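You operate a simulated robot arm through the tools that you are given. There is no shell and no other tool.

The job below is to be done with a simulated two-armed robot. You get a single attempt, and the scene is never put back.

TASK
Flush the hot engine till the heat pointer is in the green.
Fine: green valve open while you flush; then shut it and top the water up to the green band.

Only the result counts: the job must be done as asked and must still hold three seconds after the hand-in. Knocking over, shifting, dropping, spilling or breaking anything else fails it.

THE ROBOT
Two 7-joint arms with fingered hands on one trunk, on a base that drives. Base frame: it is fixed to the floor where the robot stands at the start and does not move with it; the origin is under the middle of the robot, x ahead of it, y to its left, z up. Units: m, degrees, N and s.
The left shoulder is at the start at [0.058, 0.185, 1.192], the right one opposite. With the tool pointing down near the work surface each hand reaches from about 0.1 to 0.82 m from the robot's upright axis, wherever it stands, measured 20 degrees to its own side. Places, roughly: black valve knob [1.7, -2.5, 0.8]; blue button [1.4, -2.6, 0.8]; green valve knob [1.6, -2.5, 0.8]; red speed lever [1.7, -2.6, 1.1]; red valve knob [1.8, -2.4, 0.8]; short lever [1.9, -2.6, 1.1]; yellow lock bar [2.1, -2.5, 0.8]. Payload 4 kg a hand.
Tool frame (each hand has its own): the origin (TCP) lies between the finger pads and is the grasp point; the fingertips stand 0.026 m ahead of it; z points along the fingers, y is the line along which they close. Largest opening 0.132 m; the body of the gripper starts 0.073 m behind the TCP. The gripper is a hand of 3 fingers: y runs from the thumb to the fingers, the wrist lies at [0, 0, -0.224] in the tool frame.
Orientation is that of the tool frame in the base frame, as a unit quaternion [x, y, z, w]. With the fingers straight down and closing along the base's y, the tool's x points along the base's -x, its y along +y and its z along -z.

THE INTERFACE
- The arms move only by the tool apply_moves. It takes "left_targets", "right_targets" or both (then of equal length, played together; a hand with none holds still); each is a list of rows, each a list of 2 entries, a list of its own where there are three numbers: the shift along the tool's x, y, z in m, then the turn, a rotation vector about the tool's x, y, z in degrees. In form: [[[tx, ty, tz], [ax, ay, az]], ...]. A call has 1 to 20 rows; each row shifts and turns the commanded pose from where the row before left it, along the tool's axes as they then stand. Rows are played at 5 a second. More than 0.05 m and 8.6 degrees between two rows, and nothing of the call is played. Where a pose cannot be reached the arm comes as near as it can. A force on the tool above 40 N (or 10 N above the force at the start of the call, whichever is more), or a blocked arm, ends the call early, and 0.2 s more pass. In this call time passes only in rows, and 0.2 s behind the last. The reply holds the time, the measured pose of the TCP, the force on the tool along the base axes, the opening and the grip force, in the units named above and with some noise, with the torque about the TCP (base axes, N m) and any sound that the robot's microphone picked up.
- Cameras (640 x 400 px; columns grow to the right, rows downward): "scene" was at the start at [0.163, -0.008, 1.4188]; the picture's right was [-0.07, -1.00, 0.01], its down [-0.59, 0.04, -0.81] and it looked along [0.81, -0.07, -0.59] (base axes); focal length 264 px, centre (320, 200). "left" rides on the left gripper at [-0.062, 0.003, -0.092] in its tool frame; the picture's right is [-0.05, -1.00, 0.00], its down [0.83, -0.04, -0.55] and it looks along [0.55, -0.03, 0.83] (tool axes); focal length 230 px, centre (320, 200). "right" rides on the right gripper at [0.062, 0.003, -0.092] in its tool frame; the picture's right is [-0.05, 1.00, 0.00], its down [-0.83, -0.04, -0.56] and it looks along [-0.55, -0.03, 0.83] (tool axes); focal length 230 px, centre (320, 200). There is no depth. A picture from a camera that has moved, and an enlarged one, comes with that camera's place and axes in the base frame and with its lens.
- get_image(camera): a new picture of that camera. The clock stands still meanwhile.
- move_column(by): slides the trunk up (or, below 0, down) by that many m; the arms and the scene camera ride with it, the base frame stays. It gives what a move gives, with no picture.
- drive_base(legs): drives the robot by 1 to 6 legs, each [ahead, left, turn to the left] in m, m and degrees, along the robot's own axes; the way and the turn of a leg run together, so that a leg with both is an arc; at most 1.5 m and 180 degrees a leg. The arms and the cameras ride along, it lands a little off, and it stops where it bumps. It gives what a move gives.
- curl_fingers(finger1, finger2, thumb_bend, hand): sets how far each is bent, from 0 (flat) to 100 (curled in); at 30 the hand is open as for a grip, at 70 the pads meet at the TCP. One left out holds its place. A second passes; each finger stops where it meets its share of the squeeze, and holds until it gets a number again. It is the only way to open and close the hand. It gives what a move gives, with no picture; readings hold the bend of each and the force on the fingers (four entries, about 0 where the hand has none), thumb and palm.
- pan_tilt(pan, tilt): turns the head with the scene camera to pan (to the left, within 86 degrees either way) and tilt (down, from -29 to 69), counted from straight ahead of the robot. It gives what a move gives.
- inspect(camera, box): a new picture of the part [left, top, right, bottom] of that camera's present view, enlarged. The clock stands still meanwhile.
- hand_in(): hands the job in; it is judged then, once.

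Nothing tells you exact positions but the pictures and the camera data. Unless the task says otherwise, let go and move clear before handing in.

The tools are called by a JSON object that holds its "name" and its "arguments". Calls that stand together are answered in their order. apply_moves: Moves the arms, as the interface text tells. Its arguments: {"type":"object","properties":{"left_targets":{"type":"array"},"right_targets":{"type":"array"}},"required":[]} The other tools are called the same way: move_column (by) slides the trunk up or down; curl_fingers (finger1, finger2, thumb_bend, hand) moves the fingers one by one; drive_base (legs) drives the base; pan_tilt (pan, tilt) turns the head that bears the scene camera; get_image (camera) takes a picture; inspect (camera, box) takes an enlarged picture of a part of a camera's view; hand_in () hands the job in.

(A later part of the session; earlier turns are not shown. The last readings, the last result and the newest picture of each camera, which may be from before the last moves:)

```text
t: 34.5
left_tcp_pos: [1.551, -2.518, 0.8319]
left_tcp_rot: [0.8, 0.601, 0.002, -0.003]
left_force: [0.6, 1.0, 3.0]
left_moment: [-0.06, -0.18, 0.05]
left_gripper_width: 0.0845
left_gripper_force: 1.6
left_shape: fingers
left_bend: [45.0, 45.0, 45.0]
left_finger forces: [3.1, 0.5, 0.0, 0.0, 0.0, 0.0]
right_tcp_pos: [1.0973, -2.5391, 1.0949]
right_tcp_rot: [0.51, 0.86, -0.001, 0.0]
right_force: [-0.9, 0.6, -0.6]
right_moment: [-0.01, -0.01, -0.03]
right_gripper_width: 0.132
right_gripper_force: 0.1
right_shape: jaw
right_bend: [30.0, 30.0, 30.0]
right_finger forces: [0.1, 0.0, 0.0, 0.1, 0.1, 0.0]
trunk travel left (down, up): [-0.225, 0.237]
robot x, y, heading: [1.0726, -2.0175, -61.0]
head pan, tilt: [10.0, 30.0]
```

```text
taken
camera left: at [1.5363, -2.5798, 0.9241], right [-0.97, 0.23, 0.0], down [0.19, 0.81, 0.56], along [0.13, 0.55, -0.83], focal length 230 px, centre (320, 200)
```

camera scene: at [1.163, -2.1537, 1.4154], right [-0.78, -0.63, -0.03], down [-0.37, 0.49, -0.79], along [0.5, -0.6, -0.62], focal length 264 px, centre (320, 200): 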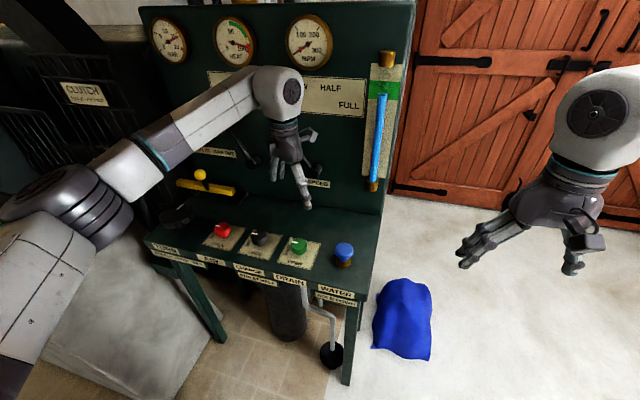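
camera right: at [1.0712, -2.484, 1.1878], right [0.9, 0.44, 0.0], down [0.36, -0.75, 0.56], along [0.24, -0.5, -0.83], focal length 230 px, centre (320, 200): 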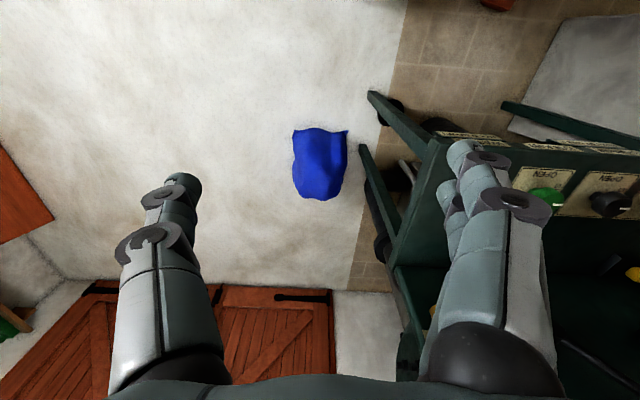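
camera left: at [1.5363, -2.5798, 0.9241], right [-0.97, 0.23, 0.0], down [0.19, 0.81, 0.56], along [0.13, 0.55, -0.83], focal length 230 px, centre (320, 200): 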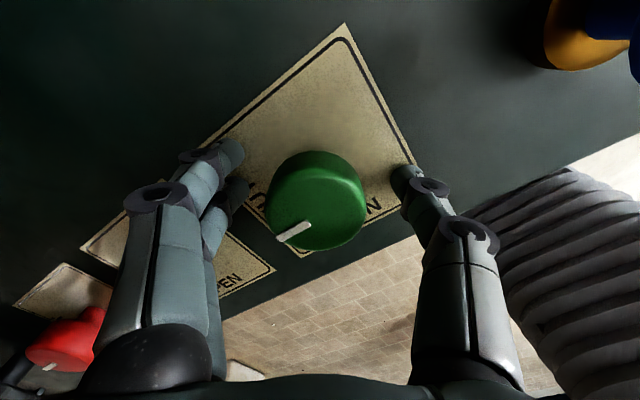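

Only light contact is left at TCP z≈0.832. I rise 7 mm more and close on the head.

{"name": "apply_moves", "arguments": {"left_targets": [[[0, 0, -0.004], [0, 0, 0]], [[0, 0, -0.003], [0, 0, 0]]]}}

{"name": "curl_fingers", "arguments": {"hand": "left", "finger1": 64, "finger2": 64, "thumb_bend": 64}}

{"name": "get_image", "arguments": {"camera": "left"}}

{"name": "inspect", "arguments": {"camera": "scene", "box": [240, 150, 380, 290]}}

```text
t: 35.1
left_tcp_pos: [1.552, -2.5219, 0.8419]
left_tcp_rot: [0.798, 0.602, 0.0, -0.001]
left_force: [0.0, -0.2, -0.3]
left_moment: [-0.01, -0.01, -0.01]
left_gripper_width: 0.0844
left_gripper_force: 0.0
left_shape: fingers
left_bend: [45.0, 45.0, 45.0]
left_finger forces: [0.0, 0.0, 0.0, 0.1, 0.0, 0.0]
right_tcp_pos: [1.0976, -2.5395, 1.0936]
right_tcp_rot: [0.509, 0.861, 0.0, 0.0]
right_force: [0.0, 0.5, -0.4]
right_moment: [-0.01, -0.01, 0.05]
right_gripper_width: 0.1318
right_gripper_force: 0.1
right_shape: jaw
right_bend: [30.0, 30.0, 30.0]
right_finger forces: [0.0, 0.1, 0.1, 0.1, 0.1, 0.1]
trunk travel left (down, up): [-0.225, 0.237]
robot x, y, heading: [1.0689, -2.0175, -61.2]
head pan, tilt: [10.0, 30.0]
```

```text
t: 36.1
left_tcp_pos: [1.5519, -2.5219, 0.8415]
left_tcp_rot: [0.799, 0.601, -0.001, 0.0]
left_force: [0.3, -0.1, -5.2]
left_moment: [-0.01, 0.03, -0.02]
left_gripper_width: 0.0393
left_gripper_force: 8.1
left_shape: fingers
left_bend: [59.0, 57.0, 60.0]
left_finger forces: [3.3, 5.8, 0.0, 0.1, 7.7, 0.0]
right_tcp_pos: [1.098, -2.5405, 1.0954]
right_tcp_rot: [0.509, 0.861, 0.0, 0.0]
right_force: [-0.3, -0.1, -0.2]
right_moment: [0.01, -0.05, -0.03]
right_gripper_width: 0.1318
right_gripper_force: 0.0
right_shape: jaw
right_bend: [30.0, 30.0, 30.0]
right_finger forces: [0.1, 0.1, 0.0, 0.0, 0.1, 0.1]
trunk travel left (down, up): [-0.225, 0.237]
robot x, y, heading: [1.0719, -2.0211, -61.1]
head pan, tilt: [10.0, 30.0]
```

```text
taken
camera left: at [1.5367, -2.582, 0.9343], right [-0.97, 0.23, 0.0], down [0.19, 0.81, 0.56], along [0.12, 0.54, -0.83], focal length 230 px, centre (320, 200)
```

left: 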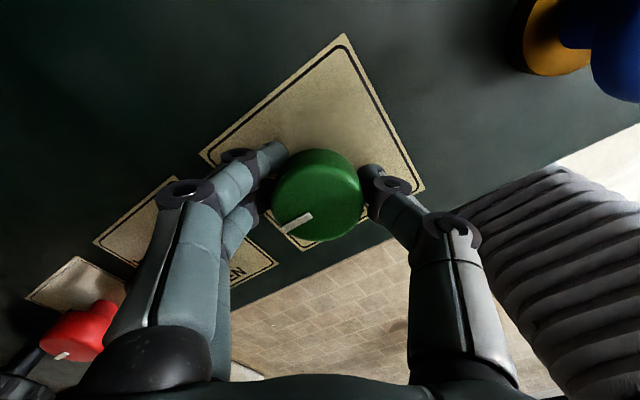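

```text
2.86 times, centred on (310, 220) of scene
camera zoom: at [1.1635, -2.1542, 1.4153], right [-0.78, -0.63, -0.03], down [-0.37, 0.49, -0.79], along [0.5, -0.6, -0.62], focal length 754 px, centre (349, 143)
```

zoom: 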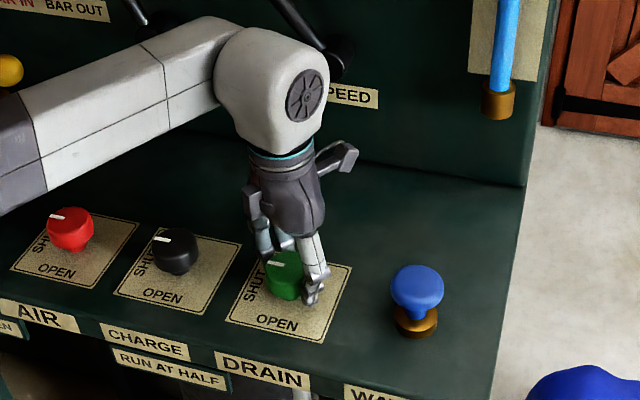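

The left hand now holds the knob head (about 8 N, knob still at SHUT). Before opening the drain I prepare the right hand: fingers closed, tilted 25° outward, lowered beside the shelf and brought towards the blue button.

{"name": "curl_fingers", "arguments": {"hand": "right", "finger1": 69, "finger2": 69, "thumb_bend": 69}}

{"name": "apply_moves", "arguments": {"right_targets": [[[0, 0, 0], [-8.33, 0, 0]], [[0, 0, 0], [-8.33, 0, 0]], [[0, 0, 0], [-8.34, 0, 0]], [[0, -0.0153, 0.0328], [0, 0, 0]], [[0, -0.0153, 0.0328], [0, 0, 0]], [[0, -0.0153, 0.0328], [0, 0, 0]], [[0, -0.0153, 0.0328], [0, 0, 0]], [[-0.023, 0.0301, 0.0141], [0, 0, 0]], [[-0.023, 0.0301, 0.0141], [0, 0, 0]], [[-0.023, 0.0301, 0.0141], [0, 0, 0]], [[-0.023, 0.0301, 0.0141], [0, 0, 0]]]}}

{"name": "get_image", "arguments": {"camera": "scene"}}

{"name": "get_image", "arguments": {"camera": "right"}}

```text
t: 37.1
left_tcp_pos: [1.5515, -2.5222, 0.8411]
left_tcp_rot: [0.799, 0.602, -0.001, -0.001]
left_force: [0.3, 0.8, -5.5]
left_moment: [0.06, 0.06, 0.0]
left_gripper_width: 0.0397
left_gripper_force: 8.3
left_shape: fingers
left_bend: [59.0, 57.0, 60.0]
left_finger forces: [3.4, 6.0, 0.0, 0.0, 7.7, 0.0]
right_tcp_pos: [1.0978, -2.539, 1.0947]
right_tcp_rot: [0.508, 0.862, 0.0, 0.0]
right_force: [0.6, 0.4, -0.3]
right_moment: [0.03, 0.01, 0.02]
right_gripper_width: 0.0089
right_gripper_force: 0.0
right_shape: fingers
right_bend: [69.0, 69.0, 69.0]
right_finger forces: [0.0, 0.1, 0.0, 0.0, 0.0, 0.0]
trunk travel left (down, up): [-0.225, 0.237]
robot x, y, heading: [1.0705, -2.0217, -61.3]
head pan, tilt: [10.0, 30.0]
```

```text
t: 39.5
left_tcp_pos: [1.5519, -2.5221, 0.8422]
left_tcp_rot: [0.799, 0.601, -0.002, -0.002]
left_force: [1.4, 0.8, -5.0]
left_moment: [0.0, 0.07, -0.01]
left_gripper_width: 0.039
left_gripper_force: 9.0
left_shape: fingers
left_bend: [60.0, 57.0, 61.0]
left_finger forces: [3.5, 6.4, 0.0, 0.0, 7.7, 0.0]
right_tcp_pos: [1.2595, -2.5576, 0.9489]
right_tcp_rot: [0.498, 0.84, 0.186, 0.109]
right_force: [0.2, 0.1, -0.1]
right_moment: [0.02, -0.01, 0.01]
right_gripper_width: 0.0087
right_gripper_force: 0.1
right_shape: fingers
right_bend: [69.0, 69.0, 69.0]
right_finger forces: [0.0, 0.0, 0.0, 0.0, 0.0, 0.1]
trunk travel left (down, up): [-0.225, 0.237]
robot x, y, heading: [1.0728, -2.0196, -61.0]
head pan, tilt: [10.0, 30.0]
```

```text
taken
camera scene: at [1.1645, -2.1546, 1.4152], right [-0.78, -0.63, -0.02], down [-0.37, 0.49, -0.79], along [0.5, -0.6, -0.62], focal length 264 px, centre (320, 200)
```

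scene: 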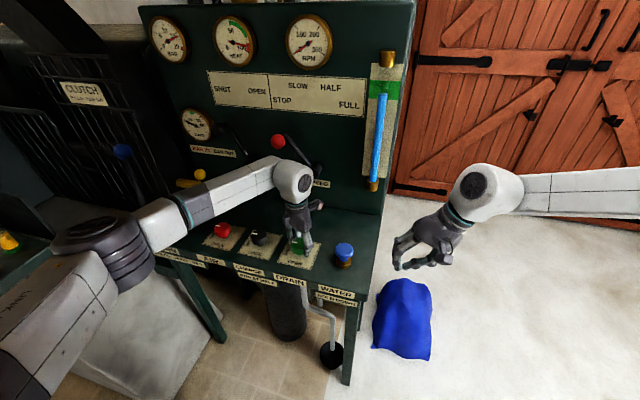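

```text
taken
camera right: at [1.1984, -2.5214, 1.0332], right [0.82, 0.39, 0.42], down [0.16, -0.86, 0.48], along [0.55, -0.33, -0.77], focal length 230 px, centre (320, 200)
```

right: 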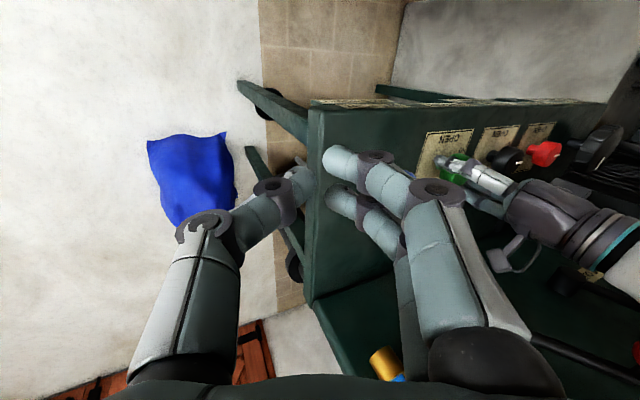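

The right hand's closed fingers are beside the shelf, clear of everything. I bring them over the blue button, still about 6 cm above it.

{"name": "apply_moves", "arguments": {"right_targets": [[[-0.0226, 0.0302, 0.0141], [0, 0, 0]], [[-0.0226, 0.0302, 0.0141], [0, 0, 0]], [[-0.0226, 0.0302, 0.0141], [0, 0, 0]], [[-0.0226, 0.0302, 0.0141], [0, 0, 0]]]}}

{"name": "get_image", "arguments": {"camera": "right"}}

{"name": "inspect", "arguments": {"camera": "scene", "box": [240, 140, 440, 290]}}

```text
t: 40.5
left_tcp_pos: [1.5515, -2.5234, 0.842]
left_tcp_rot: [0.799, 0.601, -0.001, 0.0]
left_force: [1.6, -2.2, -6.1]
left_moment: [-0.06, 0.04, -0.05]
left_gripper_width: 0.0388
left_gripper_force: 9.0
left_shape: fingers
left_bend: [60.0, 57.0, 61.0]
left_finger forces: [4.5, 6.5, 0.1, 0.1, 7.4, 0.1]
right_tcp_pos: [1.3163, -2.555, 0.973]
right_tcp_rot: [0.497, 0.84, 0.186, 0.11]
right_force: [-0.3, -0.5, -0.6]
right_moment: [0.01, 0.01, -0.04]
right_gripper_width: 0.0086
right_gripper_force: 0.1
right_shape: fingers
right_bend: [69.0, 69.0, 69.0]
right_finger forces: [0.0, 0.0, 0.0, 0.0, 0.1, 0.0]
right hand out of reach, approached as far as the arm can: row 2, 3, 4
trunk travel left (down, up): [-0.225, 0.237]
robot x, y, heading: [1.0721, -2.0208, -60.8]
head pan, tilt: [10.0, 30.0]
```

```text
taken
camera right: at [1.2545, -2.518, 1.0588], right [0.82, 0.39, 0.42], down [0.16, -0.86, 0.49], along [0.55, -0.33, -0.77], focal length 230 px, centre (320, 200)
```

right: 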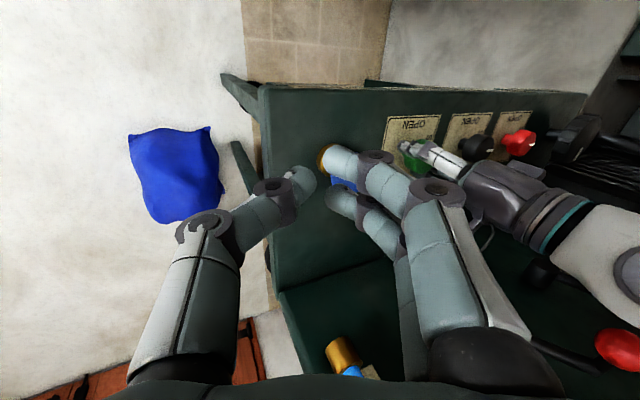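

```text
2.67 times, centred on (340, 215) of scene
camera zoom: at [1.1637, -2.1542, 1.4153], right [-0.78, -0.63, -0.02], down [-0.37, 0.49, -0.79], along [0.5, -0.6, -0.62], focal length 703 px, centre (267, 160)
```

zoom: 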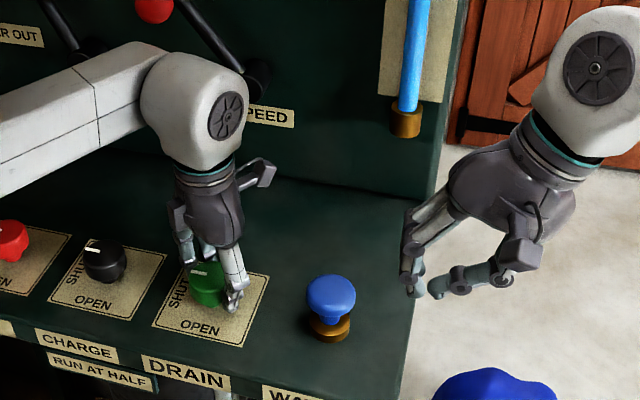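

The right arm can't reach with that outward tilt. I back it off a little, then will straighten it and yaw it so its thin side faces the left hand.

{"name": "apply_moves", "arguments": {"right_targets": [[[0.0226, -0.0302, -0.0141], [0, 0, 0]], [[0.0226, -0.0302, -0.0141], [0, 0, 0]], [[0, 0, 0], [8.33, 0, 0]], [[0, 0, 0], [8.33, 0, 0]], [[0, 0, 0], [8.34, 0, 0]], [[0, 0, -0.03], [0, 0, 0]]]}}

```text
t: 41.9
left_tcp_pos: [1.5513, -2.5225, 0.8418]
left_tcp_rot: [0.799, 0.601, -0.001, 0.0]
left_force: [1.3, -3.4, -6.1]
left_moment: [-0.07, 0.04, -0.03]
left_gripper_width: 0.0391
left_gripper_force: 9.1
left_shape: fingers
left_bend: [60.0, 57.0, 61.0]
left_finger forces: [4.5, 6.5, 0.0, 0.1, 6.6, 0.1]
right_tcp_pos: [1.2368, -2.5452, 0.9991]
right_tcp_rot: [0.51, 0.86, 0.0, -0.001]
right_force: [0.4, -0.2, 0.0]
right_moment: [-0.02, -0.04, 0.01]
right_gripper_width: 0.0083
right_gripper_force: 0.0
right_shape: fingers
right_bend: [69.0, 69.0, 69.0]
right_finger forces: [0.1, 0.0, 0.0, 0.1, 0.0, 0.1]
trunk travel left (down, up): [-0.225, 0.237]
robot x, y, heading: [1.0752, -2.0211, -61.1]
head pan, tilt: [10.0, 30.0]
```

The right hand is upright again at (1.237, -2.545, 1.0). I yaw it 60° so its narrow side and bracket face away from the left hand, then slide it over the button at height.

{"name": "apply_moves", "arguments": {"right_targets": [[[0, 0, 0], [0, 0, -7.5]], [[0, 0, 0], [0, 0, -7.5]], [[0, 0, 0], [0, 0, -7.5]], [[0, 0, 0], [0, 0, -7.5]], [[0, 0, 0], [0, 0, -7.5]], [[0, 0, 0], [0, 0, -7.5]], [[0, 0, 0], [0, 0, -7.5]], [[0, 0, 0], [0, 0, -7.5]], [[-0.0387, -0.0037, 0], [0, 0, 0]], [[-0.0387, -0.0037, 0], [0, 0, 0]], [[-0.0387, -0.0037, 0], [0, 0, 0]]]}}

{"name": "get_image", "arguments": {"camera": "scene"}}

{"name": "get_image", "arguments": {"camera": "right"}}

```text
t: 44.3
left_tcp_pos: [1.552, -2.5222, 0.8415]
left_tcp_rot: [0.799, 0.601, 0.0, -0.001]
left_force: [0.4, -3.2, -7.1]
left_moment: [-0.07, 0.08, 0.0]
left_gripper_width: 0.0388
left_gripper_force: 9.2
left_shape: fingers
left_bend: [60.0, 57.0, 61.0]
left_finger forces: [4.6, 6.5, 0.1, 0.1, 7.6, 0.1]
right_tcp_pos: [1.2473, -2.5511, 1.0049]
right_tcp_rot: [0.009, 1.0, -0.001, 0.001]
right_force: [-0.2, -0.1, -0.5]
right_moment: [-0.02, 0.0, 0.04]
right_gripper_width: 0.0084
right_gripper_force: 0.0
right_shape: fingers
right_bend: [69.0, 69.0, 69.0]
right_finger forces: [0.0, 0.1, 0.1, 0.0, 0.0, 0.0]
right hand out of reach, approached as far as the arm can: row 9, 10, 11
trunk travel left (down, up): [-0.225, 0.237]
robot x, y, heading: [1.0727, -2.0191, -60.9]
head pan, tilt: [10.0, 30.0]
```

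```text
taken
camera scene: at [1.1636, -2.1545, 1.4153], right [-0.78, -0.63, -0.03], down [-0.37, 0.49, -0.79], along [0.5, -0.6, -0.62], focal length 264 px, centre (320, 200)
```

scene: 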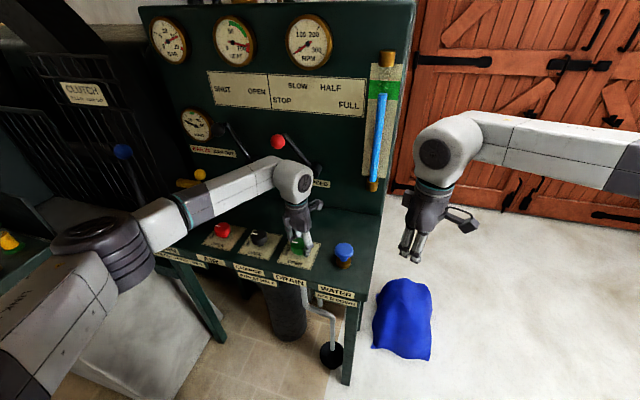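

```text
taken
camera right: at [1.1856, -2.5463, 1.0983], right [0.07, 1.0, 0.0], down [0.83, -0.06, 0.56], along [0.55, -0.04, -0.83], focal length 230 px, centre (320, 200)
```

right: 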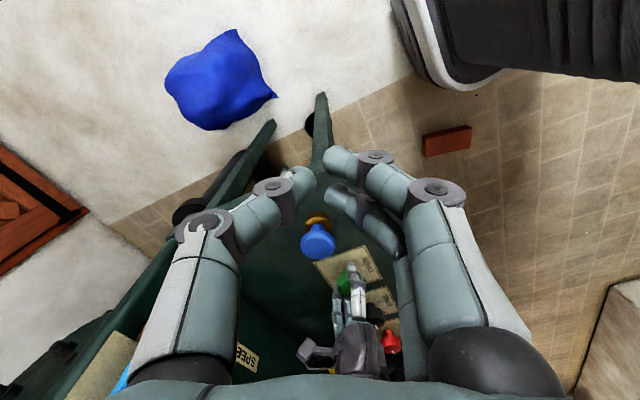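

Yawing that way runs into a joint limit. I turn it back and test how far the upright, un-yawed right hand can reach toward the button.

{"name": "apply_moves", "arguments": {"right_targets": [[[0, 0, 0], [0, 0, 7.5]], [[0, 0, 0], [0, 0, 7.5]], [[0, 0, 0], [0, 0, 7.5]], [[0, 0, 0], [0, 0, 7.5]], [[0, 0, 0], [0, 0, 7.5]], [[0, 0, 0], [0, 0, 7.5]], [[0, 0, 0], [0, 0, 7.5]], [[0, 0, 0], [0, 0, 7.5]], [[-0.0205, 0.0289, 0], [0, 0, 0]], [[-0.0205, 0.0289, 0], [0, 0, 0]], [[-0.0205, 0.0289, 0], [0, 0, 0]]]}}

{"name": "get_image", "arguments": {"camera": "scene"}}

```text
t: 46.7
left_tcp_pos: [1.5515, -2.5228, 0.8424]
left_tcp_rot: [0.799, 0.601, -0.001, -0.002]
left_force: [0.6, -2.7, -6.5]
left_moment: [-0.07, 0.06, -0.02]
left_gripper_width: 0.039
left_gripper_force: 9.2
left_shape: fingers
left_bend: [60.0, 57.0, 61.0]
left_finger forces: [4.4, 6.3, 0.1, 0.0, 7.6, 0.0]
right_tcp_pos: [1.2469, -2.552, 1.0062]
right_tcp_rot: [0.509, 0.861, 0.0, 0.0]
right_force: [0.3, -0.8, -0.2]
right_moment: [-0.03, 0.02, 0.01]
right_gripper_width: 0.0086
right_gripper_force: 0.1
right_shape: fingers
right_bend: [69.0, 69.0, 69.0]
right_finger forces: [0.0, 0.0, 0.0, 0.0, 0.0, 0.0]
right hand out of reach, approached as far as the arm can: row 9, 10, 11
trunk travel left (down, up): [-0.225, 0.237]
robot x, y, heading: [1.0748, -2.0187, -61.1]
head pan, tilt: [10.0, 30.0]
```

```text
taken
camera scene: at [1.1636, -2.1547, 1.4152], right [-0.78, -0.63, -0.03], down [-0.37, 0.49, -0.79], along [0.5, -0.6, -0.62], focal length 264 px, centre (320, 200)
```

scene: 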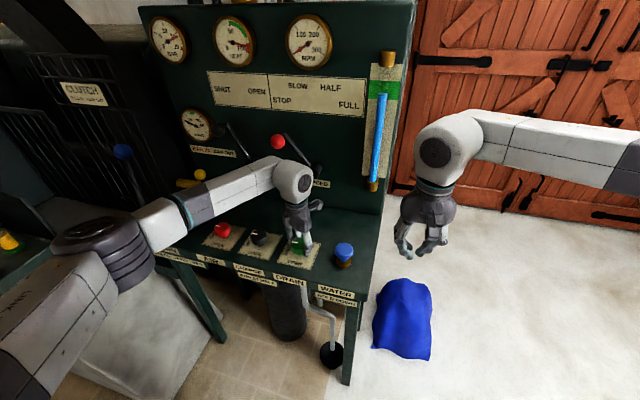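

The right arm simply can't reach that far inward, and two hands side by side would be cramped. Plan: use the left hand for both controls in turn, after turning the base about 11° right so both lie comfortably ahead of the left shoulder. First I let go of the (still shut) knob and rise.

{"name": "curl_fingers", "arguments": {"hand": "left", "finger1": 44, "finger2": 44, "thumb_bend": 44}}

{"name": "apply_moves", "arguments": {"left_targets": [[[0, 0, -0.03], [0, 0, 0]], [[0, 0, -0.04], [0, 0, 0]], [[0, 0, -0.04], [0, 0, 0]], [[0, 0, -0.04], [0, 0, 0]]], "right_targets": [[[0, -0.03, 0], [0, 0, 0]], [[0, -0.03, 0], [0, 0, 0]], [[0, -0.03, 0], [0, 0, 0]], [[0, -0.03, 0], [0, 0, 0]]]}}

{"name": "inspect", "arguments": {"camera": "scene", "box": [200, 0, 420, 280]}}

```text
t: 47.7
left_tcp_pos: [1.5512, -2.5212, 0.8419]
left_tcp_rot: [0.798, 0.602, -0.001, -0.001]
left_force: [0.8, -0.4, -0.8]
left_moment: [0.0, 0.0, 0.01]
left_gripper_width: 0.0876
left_gripper_force: 0.0
left_shape: fingers
left_bend: [44.0, 44.0, 44.0]
left_finger forces: [0.1, 0.0, 0.0, 0.0, 0.0, 0.0]
right_tcp_pos: [1.2468, -2.552, 1.0075]
right_tcp_rot: [0.509, 0.861, 0.0, 0.001]
right_force: [-0.3, 0.2, 0.0]
right_moment: [0.0, 0.01, -0.02]
right_gripper_width: 0.0085
right_gripper_force: 0.1
right_shape: fingers
right_bend: [69.0, 69.0, 69.0]
right_finger forces: [0.1, 0.1, 0.0, 0.0, 0.0, 0.0]
trunk travel left (down, up): [-0.225, 0.237]
robot x, y, heading: [1.0709, -2.02, -61.0]
head pan, tilt: [10.0, 30.0]
```

```text
t: 48.7
left_tcp_pos: [1.5512, -2.52, 0.9949]
left_tcp_rot: [0.799, 0.602, 0.0, 0.0]
left_force: [0.5, -1.3, 0.0]
left_moment: [0.01, -0.02, -0.01]
left_gripper_width: 0.0875
left_gripper_force: 0.0
left_shape: fingers
left_bend: [44.0, 44.0, 44.0]
left_finger forces: [0.1, 0.0, 0.0, 0.0, 0.0, 0.1]
right_tcp_pos: [1.1414, -2.6083, 1.0073]
right_tcp_rot: [0.508, 0.861, 0.0, 0.001]
right_force: [-0.4, 0.2, -0.1]
right_moment: [0.04, -0.01, 0.01]
right_gripper_width: 0.0083
right_gripper_force: 0.1
right_shape: fingers
right_bend: [69.0, 69.0, 69.0]
right_finger forces: [0.0, 0.1, 0.1, 0.0, 0.0, 0.0]
trunk travel left (down, up): [-0.225, 0.237]
robot x, y, heading: [1.0728, -2.0243, -60.9]
head pan, tilt: [10.0, 30.0]
```

```text
1.43 times, centred on (310, 140) of scene
camera zoom: at [1.1611, -2.1528, 1.4157], right [-0.78, -0.63, -0.03], down [-0.37, 0.49, -0.79], along [0.51, -0.6, -0.62], focal length 377 px, centre (334, 286)
```

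zoom: 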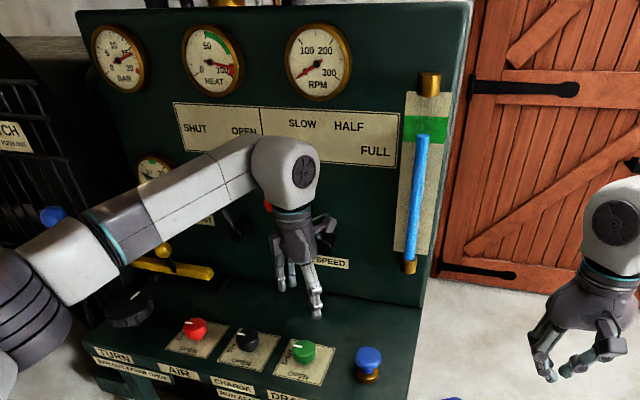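

The knob is still at SHUT and the hand is clear above. I turn the base about 11° to the right.

{"name": "drive_base", "arguments": {"legs": [[0, 0, -11]]}}

{"name": "pan_tilt", "arguments": {"pan": 18, "tilt": 30}}

{"name": "get_image", "arguments": {"camera": "scene"}}

{"name": "get_image", "arguments": {"camera": "left"}}

```text
t: 49.8
left_tcp_pos: [1.4487, -2.6027, 0.9939]
left_tcp_rot: [0.852, 0.523, -0.001, -0.002]
left_force: [0.2, 0.7, 0.5]
left_moment: [-0.06, -0.02, -0.01]
left_gripper_width: 0.0876
left_gripper_force: 0.2
left_shape: fingers
left_bend: [44.0, 44.0, 44.0]
left_finger forces: [0.0, 0.0, 0.1, 0.1, 0.1, 0.0]
right_tcp_pos: [1.0293, -2.6111, 1.0064]
right_tcp_rot: [0.589, 0.808, 0.0, 0.0]
right_force: [-0.3, 0.2, -0.4]
right_moment: [0.01, -0.01, 0.0]
right_gripper_width: 0.0085
right_gripper_force: 0.0
right_shape: fingers
right_bend: [69.0, 69.0, 69.0]
right_finger forces: [0.1, 0.0, 0.0, 0.0, 0.0, 0.0]
trunk travel left (down, up): [-0.225, 0.237]
robot x, y, heading: [1.0709, -2.019, -72.0]
head pan, tilt: [10.0, 30.0]
```

```text
t: 50.5
left_tcp_pos: [1.4489, -2.6023, 0.9941]
left_tcp_rot: [0.852, 0.523, 0.0, -0.001]
left_force: [-0.4, 0.8, -0.3]
left_moment: [0.0, 0.03, 0.01]
left_gripper_width: 0.0874
left_gripper_force: 0.0
left_shape: fingers
left_bend: [44.0, 44.0, 44.0]
left_finger forces: [0.0, 0.0, 0.0, 0.1, 0.1, 0.1]
right_tcp_pos: [1.0299, -2.6118, 1.0056]
right_tcp_rot: [0.588, 0.809, 0.0, 0.0]
right_force: [0.3, -0.8, 0.1]
right_moment: [-0.02, -0.01, -0.01]
right_gripper_width: 0.0084
right_gripper_force: 0.0
right_shape: fingers
right_bend: [69.0, 69.0, 69.0]
right_finger forces: [0.0, 0.0, 0.0, 0.0, 0.0, 0.0]
trunk travel left (down, up): [-0.225, 0.237]
robot x, y, heading: [1.0714, -2.0201, -71.7]
head pan, tilt: [18.0, 30.0]
```

```text
taken
camera scene: at [1.1467, -2.1621, 1.4159], right [-0.81, -0.58, -0.04], down [-0.33, 0.52, -0.79], along [0.48, -0.62, -0.61], focal length 264 px, centre (320, 200)
```

scene: 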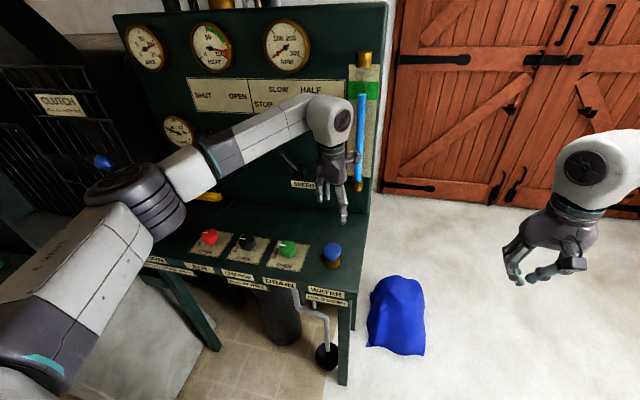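

```text
taken
camera left: at [1.4227, -2.6589, 1.0866], right [-0.91, 0.41, 0.0], down [0.34, 0.76, 0.56], along [0.22, 0.51, -0.83], focal length 230 px, centre (320, 200)
```

left: 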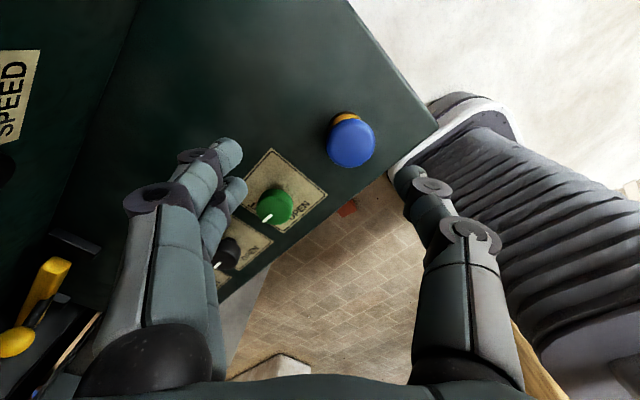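

The base now faces -72° and both controls lie comfortably ahead of the left arm. I return the left hand over the green knob and lower to the good gripping height (z 0.842).

{"name": "apply_moves", "arguments": {"left_targets": [[[0.0395, 0.0183, 0], [0, 0, 0]], [[0.0395, 0.0183, 0], [0, 0, 0]], [[0.0394, 0.0182, 0], [0, 0, 0]], [[0, 0, 0.04], [0, 0, 0]], [[0, 0, 0.04], [0, 0, 0]], [[0, 0, 0.02], [0, 0, 0]]]}}

{"name": "get_image", "arguments": {"camera": "left"}}

```text
t: 51.9
left_tcp_pos: [1.5538, -2.5214, 0.8963]
left_tcp_rot: [0.853, 0.523, -0.001, 0.0]
left_force: [0.7, 0.4, -0.1]
left_moment: [0.01, 0.01, 0.0]
left_gripper_width: 0.0878
left_gripper_force: 0.0
left_shape: fingers
left_bend: [44.0, 44.0, 44.0]
left_finger forces: [0.0, 0.0, 0.0, 0.0, 0.0, 0.0]
right_tcp_pos: [1.0311, -2.6105, 1.0063]
right_tcp_rot: [0.588, 0.809, 0.001, 0.0]
right_force: [-0.7, 0.4, 0.3]
right_moment: [0.02, -0.02, -0.01]
right_gripper_width: 0.0087
right_gripper_force: 0.1
right_shape: fingers
right_bend: [69.0, 69.0, 69.0]
right_finger forces: [0.1, 0.1, 0.1, 0.1, 0.0, 0.1]
trunk travel left (down, up): [-0.225, 0.237]
robot x, y, heading: [1.0749, -2.0203, -72.1]
head pan, tilt: [18.0, 30.0]
```

```text
taken
camera left: at [1.5267, -2.5782, 0.9881], right [-0.91, 0.41, 0.0], down [0.34, 0.76, 0.56], along [0.22, 0.51, -0.83], focal length 230 px, centre (320, 200)
```

left: 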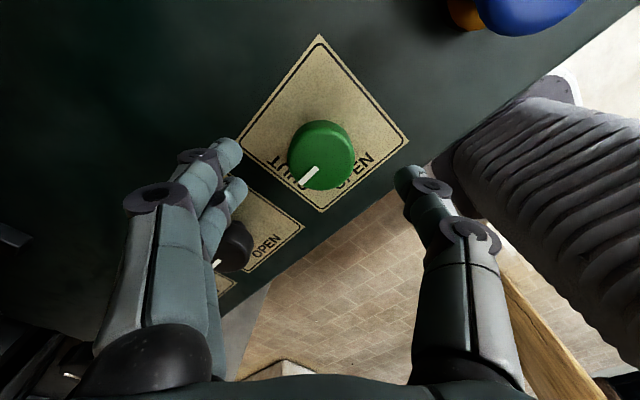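

Centred. I lower the last 5 cm and grip the knob head a bit more firmly.

{"name": "apply_moves", "arguments": {"left_targets": [[[0, -0.0015, 0.027], [0, 0, 0]], [[0, 0, 0.026], [0, 0, 0]]]}}

{"name": "curl_fingers", "arguments": {"hand": "left", "finger1": 66, "finger2": 66, "thumb_bend": 66}}

{"name": "get_image", "arguments": {"camera": "left"}}

```text
t: 52.5
left_tcp_pos: [1.5503, -2.5205, 0.8411]
left_tcp_rot: [0.853, 0.522, 0.0, -0.001]
left_force: [0.4, 0.1, -0.3]
left_moment: [0.02, 0.01, 0.02]
left_gripper_width: 0.0876
left_gripper_force: 0.0
left_shape: fingers
left_bend: [44.0, 44.0, 44.0]
left_finger forces: [0.0, 0.1, 0.1, 0.0, 0.0, 0.1]
right_tcp_pos: [1.0306, -2.6114, 1.0059]
right_tcp_rot: [0.588, 0.809, 0.0, 0.0]
right_force: [0.1, -0.4, 0.2]
right_moment: [-0.01, 0.01, 0.01]
right_gripper_width: 0.0086
right_gripper_force: 0.0
right_shape: fingers
right_bend: [69.0, 69.0, 69.0]
right_finger forces: [0.0, 0.1, 0.0, 0.1, 0.0, 0.0]
trunk travel left (down, up): [-0.225, 0.237]
robot x, y, heading: [1.0732, -2.0213, -72.0]
head pan, tilt: [18.0, 30.0]
```

```text
t: 53.5
left_tcp_pos: [1.5487, -2.5217, 0.8412]
left_tcp_rot: [0.852, 0.523, -0.001, -0.002]
left_force: [0.3, -2.7, -4.0]
left_moment: [0.0, 0.08, -0.02]
left_gripper_width: 0.0384
left_gripper_force: 10.8
left_shape: fingers
left_bend: [60.0, 58.0, 62.0]
left_finger forces: [4.6, 7.0, 0.0, 0.0, 10.2, 0.1]
right_tcp_pos: [1.0301, -2.6129, 1.005]
right_tcp_rot: [0.588, 0.809, 0.0, 0.0]
right_force: [1.1, 0.1, -0.1]
right_moment: [0.02, 0.01, -0.02]
right_gripper_width: 0.0084
right_gripper_force: 0.1
right_shape: fingers
right_bend: [69.0, 69.0, 69.0]
right_finger forces: [0.0, 0.0, 0.0, 0.0, 0.0, 0.0]
trunk travel left (down, up): [-0.225, 0.237]
robot x, y, heading: [1.0721, -2.0176, -72.2]
head pan, tilt: [18.0, 30.0]
```

```text
taken
camera left: at [1.5244, -2.5777, 0.9331], right [-0.91, 0.41, 0.0], down [0.34, 0.76, 0.56], along [0.22, 0.51, -0.83], focal length 230 px, centre (320, 200)
```

left: 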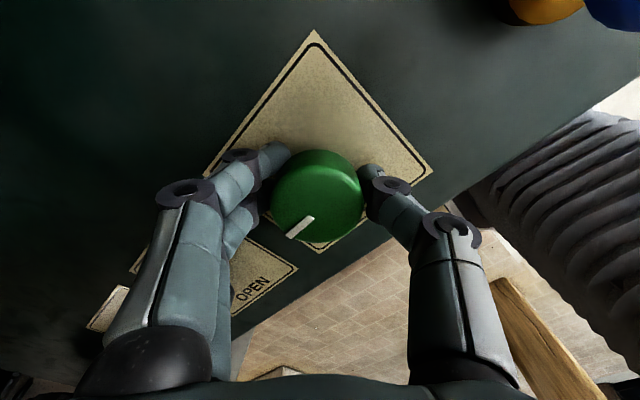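

Gripped at about 11 N with the pointer at SHUT. I turn a quarter turn counter-clockwise (from above) toward OPEN.

{"name": "apply_moves", "arguments": {"left_targets": [[[0, 0, 0], [0, 0, -8.2]], [[0, 0, 0], [0, 0, -8.2]], [[0, 0, 0], [0, 0, -8.2]], [[0, 0, 0], [0, 0, -8.2]], [[0, 0, 0], [0, 0, -8.2]], [[0, 0, 0], [0, 0, -8.2]], [[0, 0, 0], [0, 0, -8.2]], [[0, 0, 0], [0, 0, -8.2]], [[0, 0, 0], [0, 0, -8.2]], [[0, 0, 0], [0, 0, -8.2]], [[0, 0, 0], [0, 0, -8.2]]]}}

{"name": "get_image", "arguments": {"camera": "left"}}

{"name": "get_image", "arguments": {"camera": "scene"}}

{"name": "inspect", "arguments": {"camera": "scene", "box": [180, 10, 400, 150]}}

```text
t: 55.9
left_tcp_pos: [1.5486, -2.5193, 0.8397]
left_tcp_rot: [0.231, 0.973, 0.002, -0.003]
left_force: [11.5, 3.2, -7.9]
left_moment: [-0.14, -0.04, -0.34]
left_gripper_width: 0.0405
left_gripper_force: 12.6
left_shape: fingers
left_bend: [57.0, 58.0, 63.0]
left_finger forces: [11.5, 6.3, 0.0, 0.1, 7.0, 0.0]
right_tcp_pos: [1.0313, -2.6113, 1.0056]
right_tcp_rot: [0.588, 0.809, 0.0, -0.001]
right_force: [0.0, -0.7, 0.4]
right_moment: [-0.01, 0.01, 0.01]
right_gripper_width: 0.0083
right_gripper_force: 0.2
right_shape: fingers
right_bend: [69.0, 69.0, 69.0]
right_finger forces: [0.1, 0.0, 0.0, 0.0, 0.1, 0.0]
trunk travel left (down, up): [-0.225, 0.237]
robot x, y, heading: [1.0698, -2.0203, -71.9]
head pan, tilt: [18.0, 30.0]
```

```text
taken
camera left: at [1.605, -2.5448, 0.9304], right [-0.4, -0.92, 0.0], down [-0.76, 0.33, 0.56], along [-0.51, 0.23, -0.83], focal length 230 px, centre (320, 200)
```

left: 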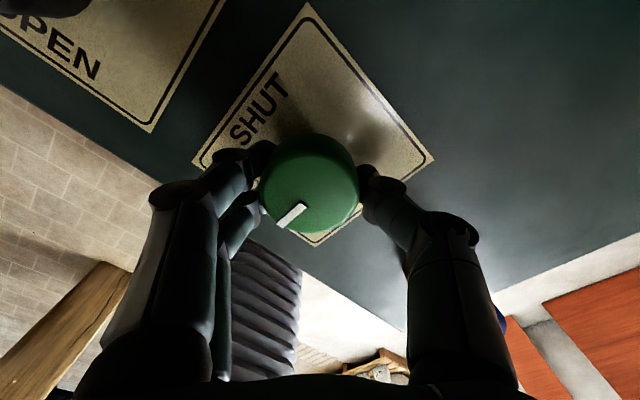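

```text
taken
camera scene: at [1.1491, -2.1621, 1.4156], right [-0.81, -0.58, -0.04], down [-0.33, 0.52, -0.79], along [0.48, -0.62, -0.61], focal length 264 px, centre (320, 200)
```

scene: 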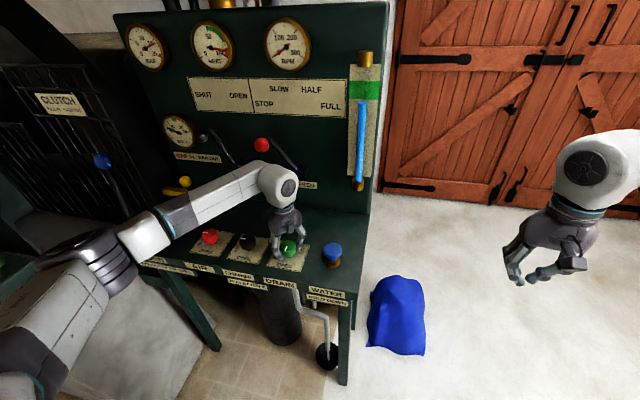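

```text
2.86 times, centred on (290, 80) of scene
camera zoom: at [1.1491, -2.1621, 1.4156], right [-0.81, -0.58, -0.04], down [-0.33, 0.52, -0.79], along [0.48, -0.62, -0.61], focal length 754 px, centre (406, 543)
```

zoom: 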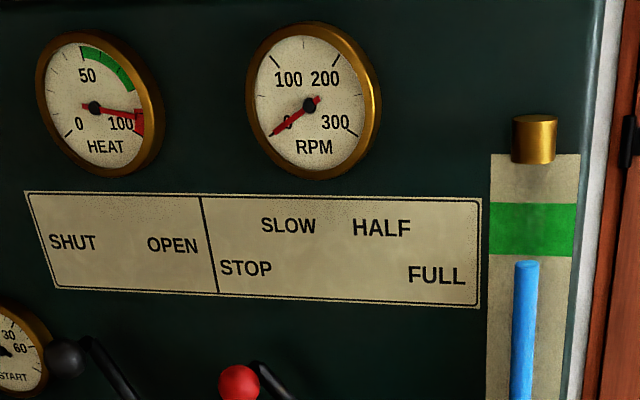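

The hand and knob turned to OPEN and the water level has started to drop, so the drain is open. I let go, rise and move over to the blue button.

{"name": "curl_fingers", "arguments": {"hand": "left", "finger1": 45, "finger2": 45, "thumb_bend": 45}}

{"name": "apply_moves", "arguments": {"left_targets": [[[0, 0, -0.045], [0, 0, 0]], [[0, 0, -0.035], [0, 0, 0]], [[0.0282, -0.0336, 0], [0, 0, 0]], [[0.0282, -0.0336, 0], [0, 0, 0]], [[0.0282, -0.0336, 0], [0, 0, 0]]]}}

{"name": "curl_fingers", "arguments": {"hand": "left", "finger1": 69, "finger2": 69, "thumb_bend": 69}}

{"name": "get_image", "arguments": {"camera": "left"}}

{"name": "get_image", "arguments": {"camera": "scene"}}

{"name": "inspect", "arguments": {"camera": "scene", "box": [230, 150, 390, 300]}}

{"name": "inspect", "arguments": {"camera": "scene", "box": [180, 10, 400, 150]}}

```text
t: 56.9
left_tcp_pos: [1.5497, -2.5203, 0.8403]
left_tcp_rot: [0.232, 0.973, 0.0, -0.001]
left_force: [-0.4, -0.6, 0.6]
left_moment: [-0.01, 0.02, -0.02]
left_gripper_width: 0.0839
left_gripper_force: 0.0
left_shape: fingers
left_bend: [45.0, 45.0, 45.0]
left_finger forces: [0.1, 0.0, 0.0, 0.0, 0.0, 0.1]
right_tcp_pos: [1.0297, -2.6114, 1.0056]
right_tcp_rot: [0.588, 0.809, 0.0, 0.001]
right_force: [-0.1, -1.1, 0.0]
right_moment: [0.03, 0.02, 0.03]
right_gripper_width: 0.0084
right_gripper_force: 0.0
right_shape: fingers
right_bend: [69.0, 69.0, 69.0]
right_finger forces: [0.0, 0.1, 0.1, 0.0, 0.1, 0.0]
trunk travel left (down, up): [-0.225, 0.237]
robot x, y, heading: [1.0732, -2.0198, -72.1]
head pan, tilt: [18.0, 30.0]
```

```text
t: 58.1
left_tcp_pos: [1.425, -2.5692, 0.9222]
left_tcp_rot: [0.231, 0.973, 0.002, -0.001]
left_force: [0.0, 0.9, 0.5]
left_moment: [0.0, 0.0, 0.04]
left_gripper_width: 0.0842
left_gripper_force: 0.0
left_shape: fingers
left_bend: [45.0, 45.0, 45.0]
left_finger forces: [0.1, 0.0, 0.0, 0.0, 0.1, 0.0]
right_tcp_pos: [1.028, -2.6131, 1.0058]
right_tcp_rot: [0.587, 0.809, 0.0, 0.0]
right_force: [-0.9, -0.4, 0.0]
right_moment: [-0.01, 0.02, 0.0]
right_gripper_width: 0.0084
right_gripper_force: 0.0
right_shape: fingers
right_bend: [69.0, 69.0, 69.0]
right_finger forces: [0.0, 0.1, 0.0, 0.0, 0.0, 0.1]
trunk travel left (down, up): [-0.225, 0.237]
robot x, y, heading: [1.0728, -2.0162, -71.8]
head pan, tilt: [18.0, 30.0]
```

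```text
t: 59.1
left_tcp_pos: [1.4267, -2.5677, 0.921]
left_tcp_rot: [0.231, 0.973, 0.0, -0.001]
left_force: [0.8, -0.9, 0.1]
left_moment: [-0.01, -0.02, 0.03]
left_gripper_width: 0.0088
left_gripper_force: 0.2
left_shape: fingers
left_bend: [69.0, 69.0, 69.0]
left_finger forces: [0.0, 0.0, 0.0, 0.0, 0.0, 0.0]
right_tcp_pos: [1.0302, -2.6123, 1.0069]
right_tcp_rot: [0.589, 0.808, 0.001, 0.0]
right_force: [0.1, -0.2, -0.1]
right_moment: [-0.02, 0.01, -0.03]
right_gripper_width: 0.0083
right_gripper_force: 0.1
right_shape: fingers
right_bend: [69.0, 69.0, 69.0]
right_finger forces: [0.0, 0.0, 0.0, 0.0, 0.0, 0.1]
trunk travel left (down, up): [-0.225, 0.237]
robot x, y, heading: [1.0725, -2.0179, -72.0]
head pan, tilt: [18.0, 30.0]
```

```text
taken
camera left: at [1.4822, -2.5928, 1.0143], right [-0.4, -0.92, 0.0], down [-0.76, 0.33, 0.56], along [-0.51, 0.22, -0.83], focal length 230 px, centre (320, 200)
```

left: 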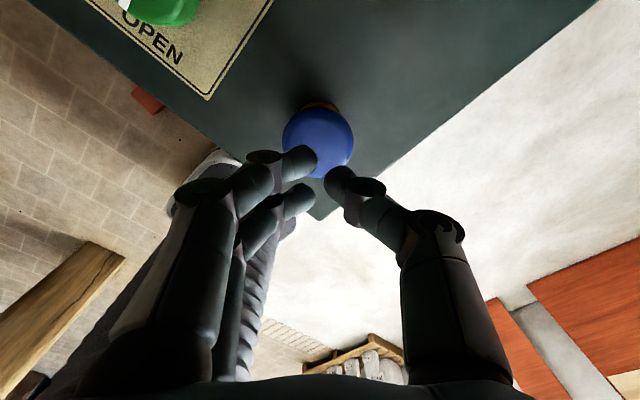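

```text
taken
camera scene: at [1.1467, -2.1621, 1.4158], right [-0.81, -0.58, -0.04], down [-0.33, 0.52, -0.79], along [0.48, -0.62, -0.61], focal length 264 px, centre (320, 200)
```

scene: 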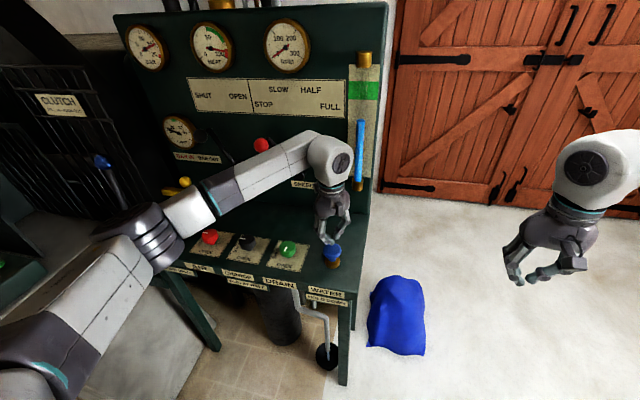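

```text
2.67 times, centred on (310, 225) of scene
camera zoom: at [1.1467, -2.1621, 1.4158], right [-0.81, -0.58, -0.04], down [-0.33, 0.52, -0.79], along [0.48, -0.62, -0.61], focal length 703 px, centre (347, 133)
```

zoom: 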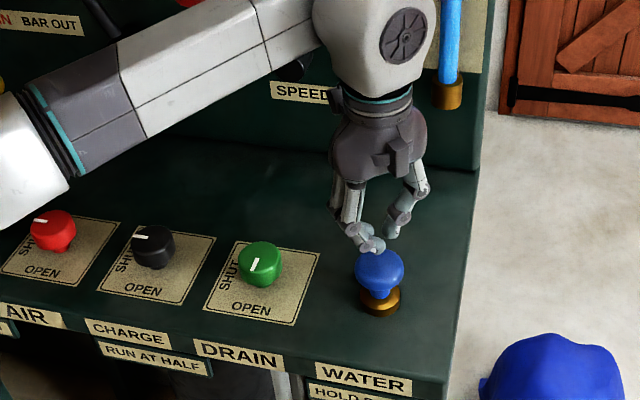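

```text
2.86 times, centred on (290, 80) of scene
camera zoom: at [1.1467, -2.1621, 1.4158], right [-0.81, -0.58, -0.04], down [-0.33, 0.52, -0.79], along [0.48, -0.62, -0.61], focal length 754 px, centre (406, 543)
```

zoom: 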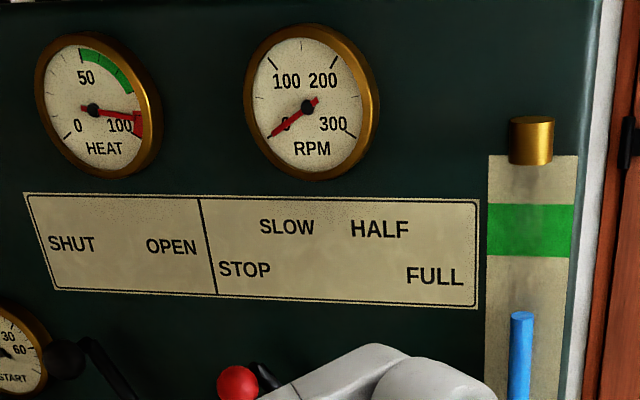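

The pointer shows OPEN and the level is falling slowly (~12 s left in the glass); my closed fingers are over the blue button. I shift 6 mm and press down now.

{"name": "apply_moves", "arguments": {"left_targets": [[[-0.006, 0, 0.02], [0, 0, 0]], [[0, 0, 0.012], [0, 0, 0]], [[0, 0, 0.008], [0, 0, 0]], [[0, 0, 0.006], [0, 0, 0]]]}}

{"name": "inspect", "arguments": {"camera": "scene", "box": [230, 150, 390, 300]}}

{"name": "inspect", "arguments": {"camera": "scene", "box": [180, 10, 400, 150]}}

```text
t: 60.1
left_tcp_pos: [1.4335, -2.5748, 0.8761]
left_tcp_rot: [0.232, 0.973, 0.0, 0.0]
left_force: [0.0, 0.7, 3.0]
left_moment: [0.0, 0.01, 0.02]
left_gripper_width: 0.0082
left_gripper_force: 1.5
left_shape: fingers
left_bend: [69.0, 69.0, 69.0]
left_finger forces: [0.7, 1.4, 0.0, 0.0, 0.9, 0.1]
right_tcp_pos: [1.0308, -2.6108, 1.0063]
right_tcp_rot: [0.589, 0.808, 0.0, 0.0]
right_force: [-0.6, -0.2, -0.4]
right_moment: [-0.04, -0.02, -0.01]
right_gripper_width: 0.0085
right_gripper_force: 0.1
right_shape: fingers
right_bend: [69.0, 69.0, 69.0]
right_finger forces: [0.0, 0.1, 0.0, 0.0, 0.1, 0.0]
trunk travel left (down, up): [-0.225, 0.237]
robot x, y, heading: [1.0695, -2.0202, -72.0]
head pan, tilt: [18.0, 30.0]
heard: click
```

```text
2.67 times, centred on (310, 225) of scene
camera zoom: at [1.1468, -2.1617, 1.4159], right [-0.81, -0.58, -0.04], down [-0.33, 0.52, -0.79], along [0.48, -0.62, -0.61], focal length 703 px, centre (347, 133)
```

zoom: 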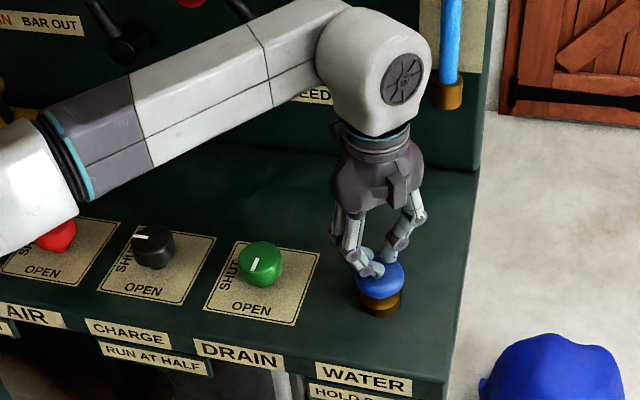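

```text
2.86 times, centred on (290, 80) of scene
camera zoom: at [1.1468, -2.1617, 1.4159], right [-0.81, -0.58, -0.04], down [-0.33, 0.52, -0.79], along [0.48, -0.62, -0.61], focal length 754 px, centre (406, 543)
```

zoom: 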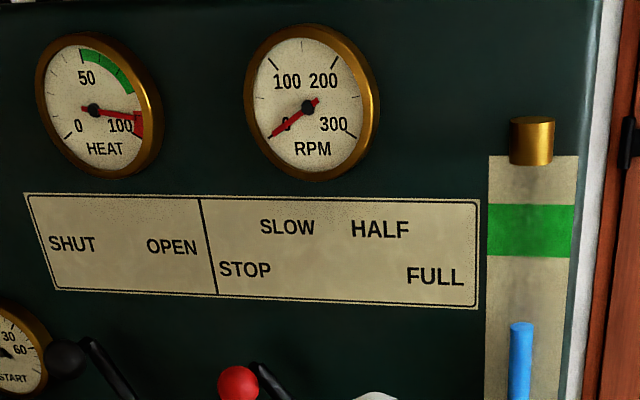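

A click: the button is down (3 N). I press 2 mm further to be safe and hold, then read the gauges.

{"name": "apply_moves", "arguments": {"left_targets": [[[0, 0, 0.002], [0, 0, 0]], [[0, 0, 0], [0, 0, 0]], [[0, 0, 0], [0, 0, 0]], [[0, 0, 0], [0, 0, 0]], [[0, 0, 0], [0, 0, 0]], [[0, 0, 0], [0, 0, 0]], [[0, 0, 0], [0, 0, 0]], [[0, 0, 0], [0, 0, 0]], [[0, 0, 0], [0, 0, 0]]]}}

{"name": "inspect", "arguments": {"camera": "scene", "box": [180, 10, 400, 150]}}

```text
t: 62.1
left_tcp_pos: [1.4337, -2.5749, 0.8739]
left_tcp_rot: [0.232, 0.973, 0.0, -0.001]
left_force: [-0.2, 0.6, 3.5]
left_moment: [0.0, 0.05, -0.02]
left_gripper_width: 0.008
left_gripper_force: 1.7
left_shape: fingers
left_bend: [69.0, 69.0, 69.0]
left_finger forces: [0.7, 1.2, 0.0, 0.1, 1.4, 0.1]
right_tcp_pos: [1.0302, -2.6115, 1.0059]
right_tcp_rot: [0.588, 0.809, 0.0, 0.0]
right_force: [0.2, -0.3, 0.8]
right_moment: [0.01, -0.05, 0.0]
right_gripper_width: 0.0084
right_gripper_force: 0.0
right_shape: fingers
right_bend: [69.0, 69.0, 69.0]
right_finger forces: [0.0, 0.0, 0.0, 0.0, 0.1, 0.1]
trunk travel left (down, up): [-0.225, 0.237]
robot x, y, heading: [1.0707, -2.0193, -72.0]
head pan, tilt: [18.0, 30.0]
```

```text
2.86 times, centred on (290, 80) of scene
camera zoom: at [1.1466, -2.1615, 1.4159], right [-0.81, -0.58, -0.04], down [-0.33, 0.52, -0.79], along [0.48, -0.62, -0.61], focal length 754 px, centre (406, 543)
```

zoom: 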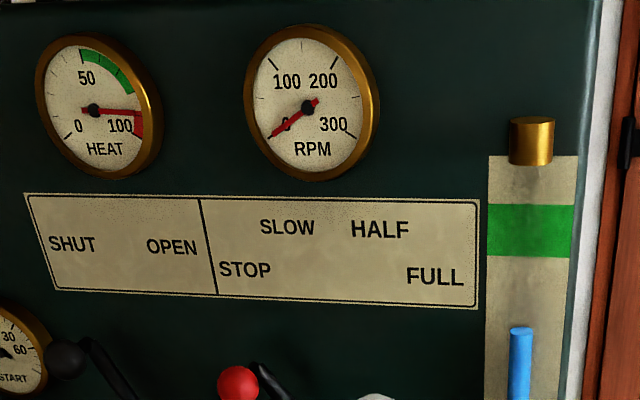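

Flushing works: the heat needle is coming back and the level is nearly steady. I keep holding for 4 s more.

{"name": "apply_moves", "arguments": {"left_targets": [[[0, 0, 0], [0, 0, 0]], [[0, 0, 0], [0, 0, 0]], [[0, 0, 0], [0, 0, 0]], [[0, 0, 0], [0, 0, 0]], [[0, 0, 0], [0, 0, 0]], [[0, 0, 0], [0, 0, 0]], [[0, 0, 0], [0, 0, 0]], [[0, 0, 0], [0, 0, 0]], [[0, 0, 0], [0, 0, 0]], [[0, 0, 0], [0, 0, 0]], [[0, 0, 0], [0, 0, 0]], [[0, 0, 0], [0, 0, 0]], [[0, 0, 0], [0, 0, 0]], [[0, 0, 0], [0, 0, 0]], [[0, 0, 0], [0, 0, 0]], [[0, 0, 0], [0, 0, 0]], [[0, 0, 0], [0, 0, 0]], [[0, 0, 0], [0, 0, 0]], [[0, 0, 0], [0, 0, 0]]]}}

{"name": "inspect", "arguments": {"camera": "scene", "box": [180, 10, 400, 150]}}

```text
t: 66.1
left_tcp_pos: [1.4342, -2.5749, 0.8748]
left_tcp_rot: [0.233, 0.973, 0.001, -0.001]
left_force: [-1.2, 1.4, 3.0]
left_moment: [-0.01, 0.04, 0.02]
left_gripper_width: 0.0082
left_gripper_force: 1.1
left_shape: fingers
left_bend: [69.0, 69.0, 69.0]
left_finger forces: [0.5, 1.3, 0.0, 0.0, 1.5, 0.1]
right_tcp_pos: [1.029, -2.6107, 1.0071]
right_tcp_rot: [0.588, 0.809, 0.001, 0.0]
right_force: [0.3, 0.8, 0.1]
right_moment: [0.01, 0.0, 0.0]
right_gripper_width: 0.0086
right_gripper_force: 0.1
right_shape: fingers
right_bend: [69.0, 69.0, 69.0]
right_finger forces: [0.1, 0.0, 0.0, 0.1, 0.0, 0.0]
trunk travel left (down, up): [-0.225, 0.237]
robot x, y, heading: [1.0719, -2.0198, -72.0]
head pan, tilt: [18.0, 30.0]
```

```text
2.86 times, centred on (290, 80) of scene
camera zoom: at [1.1466, -2.1616, 1.4159], right [-0.81, -0.58, -0.04], down [-0.33, 0.52, -0.79], along [0.48, -0.62, -0.61], focal length 754 px, centre (406, 543)
```

zoom: 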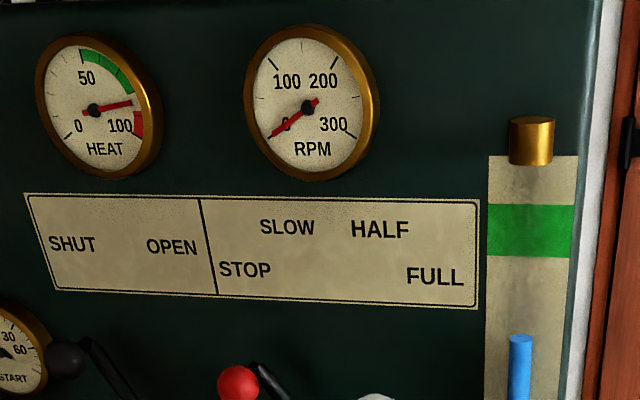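

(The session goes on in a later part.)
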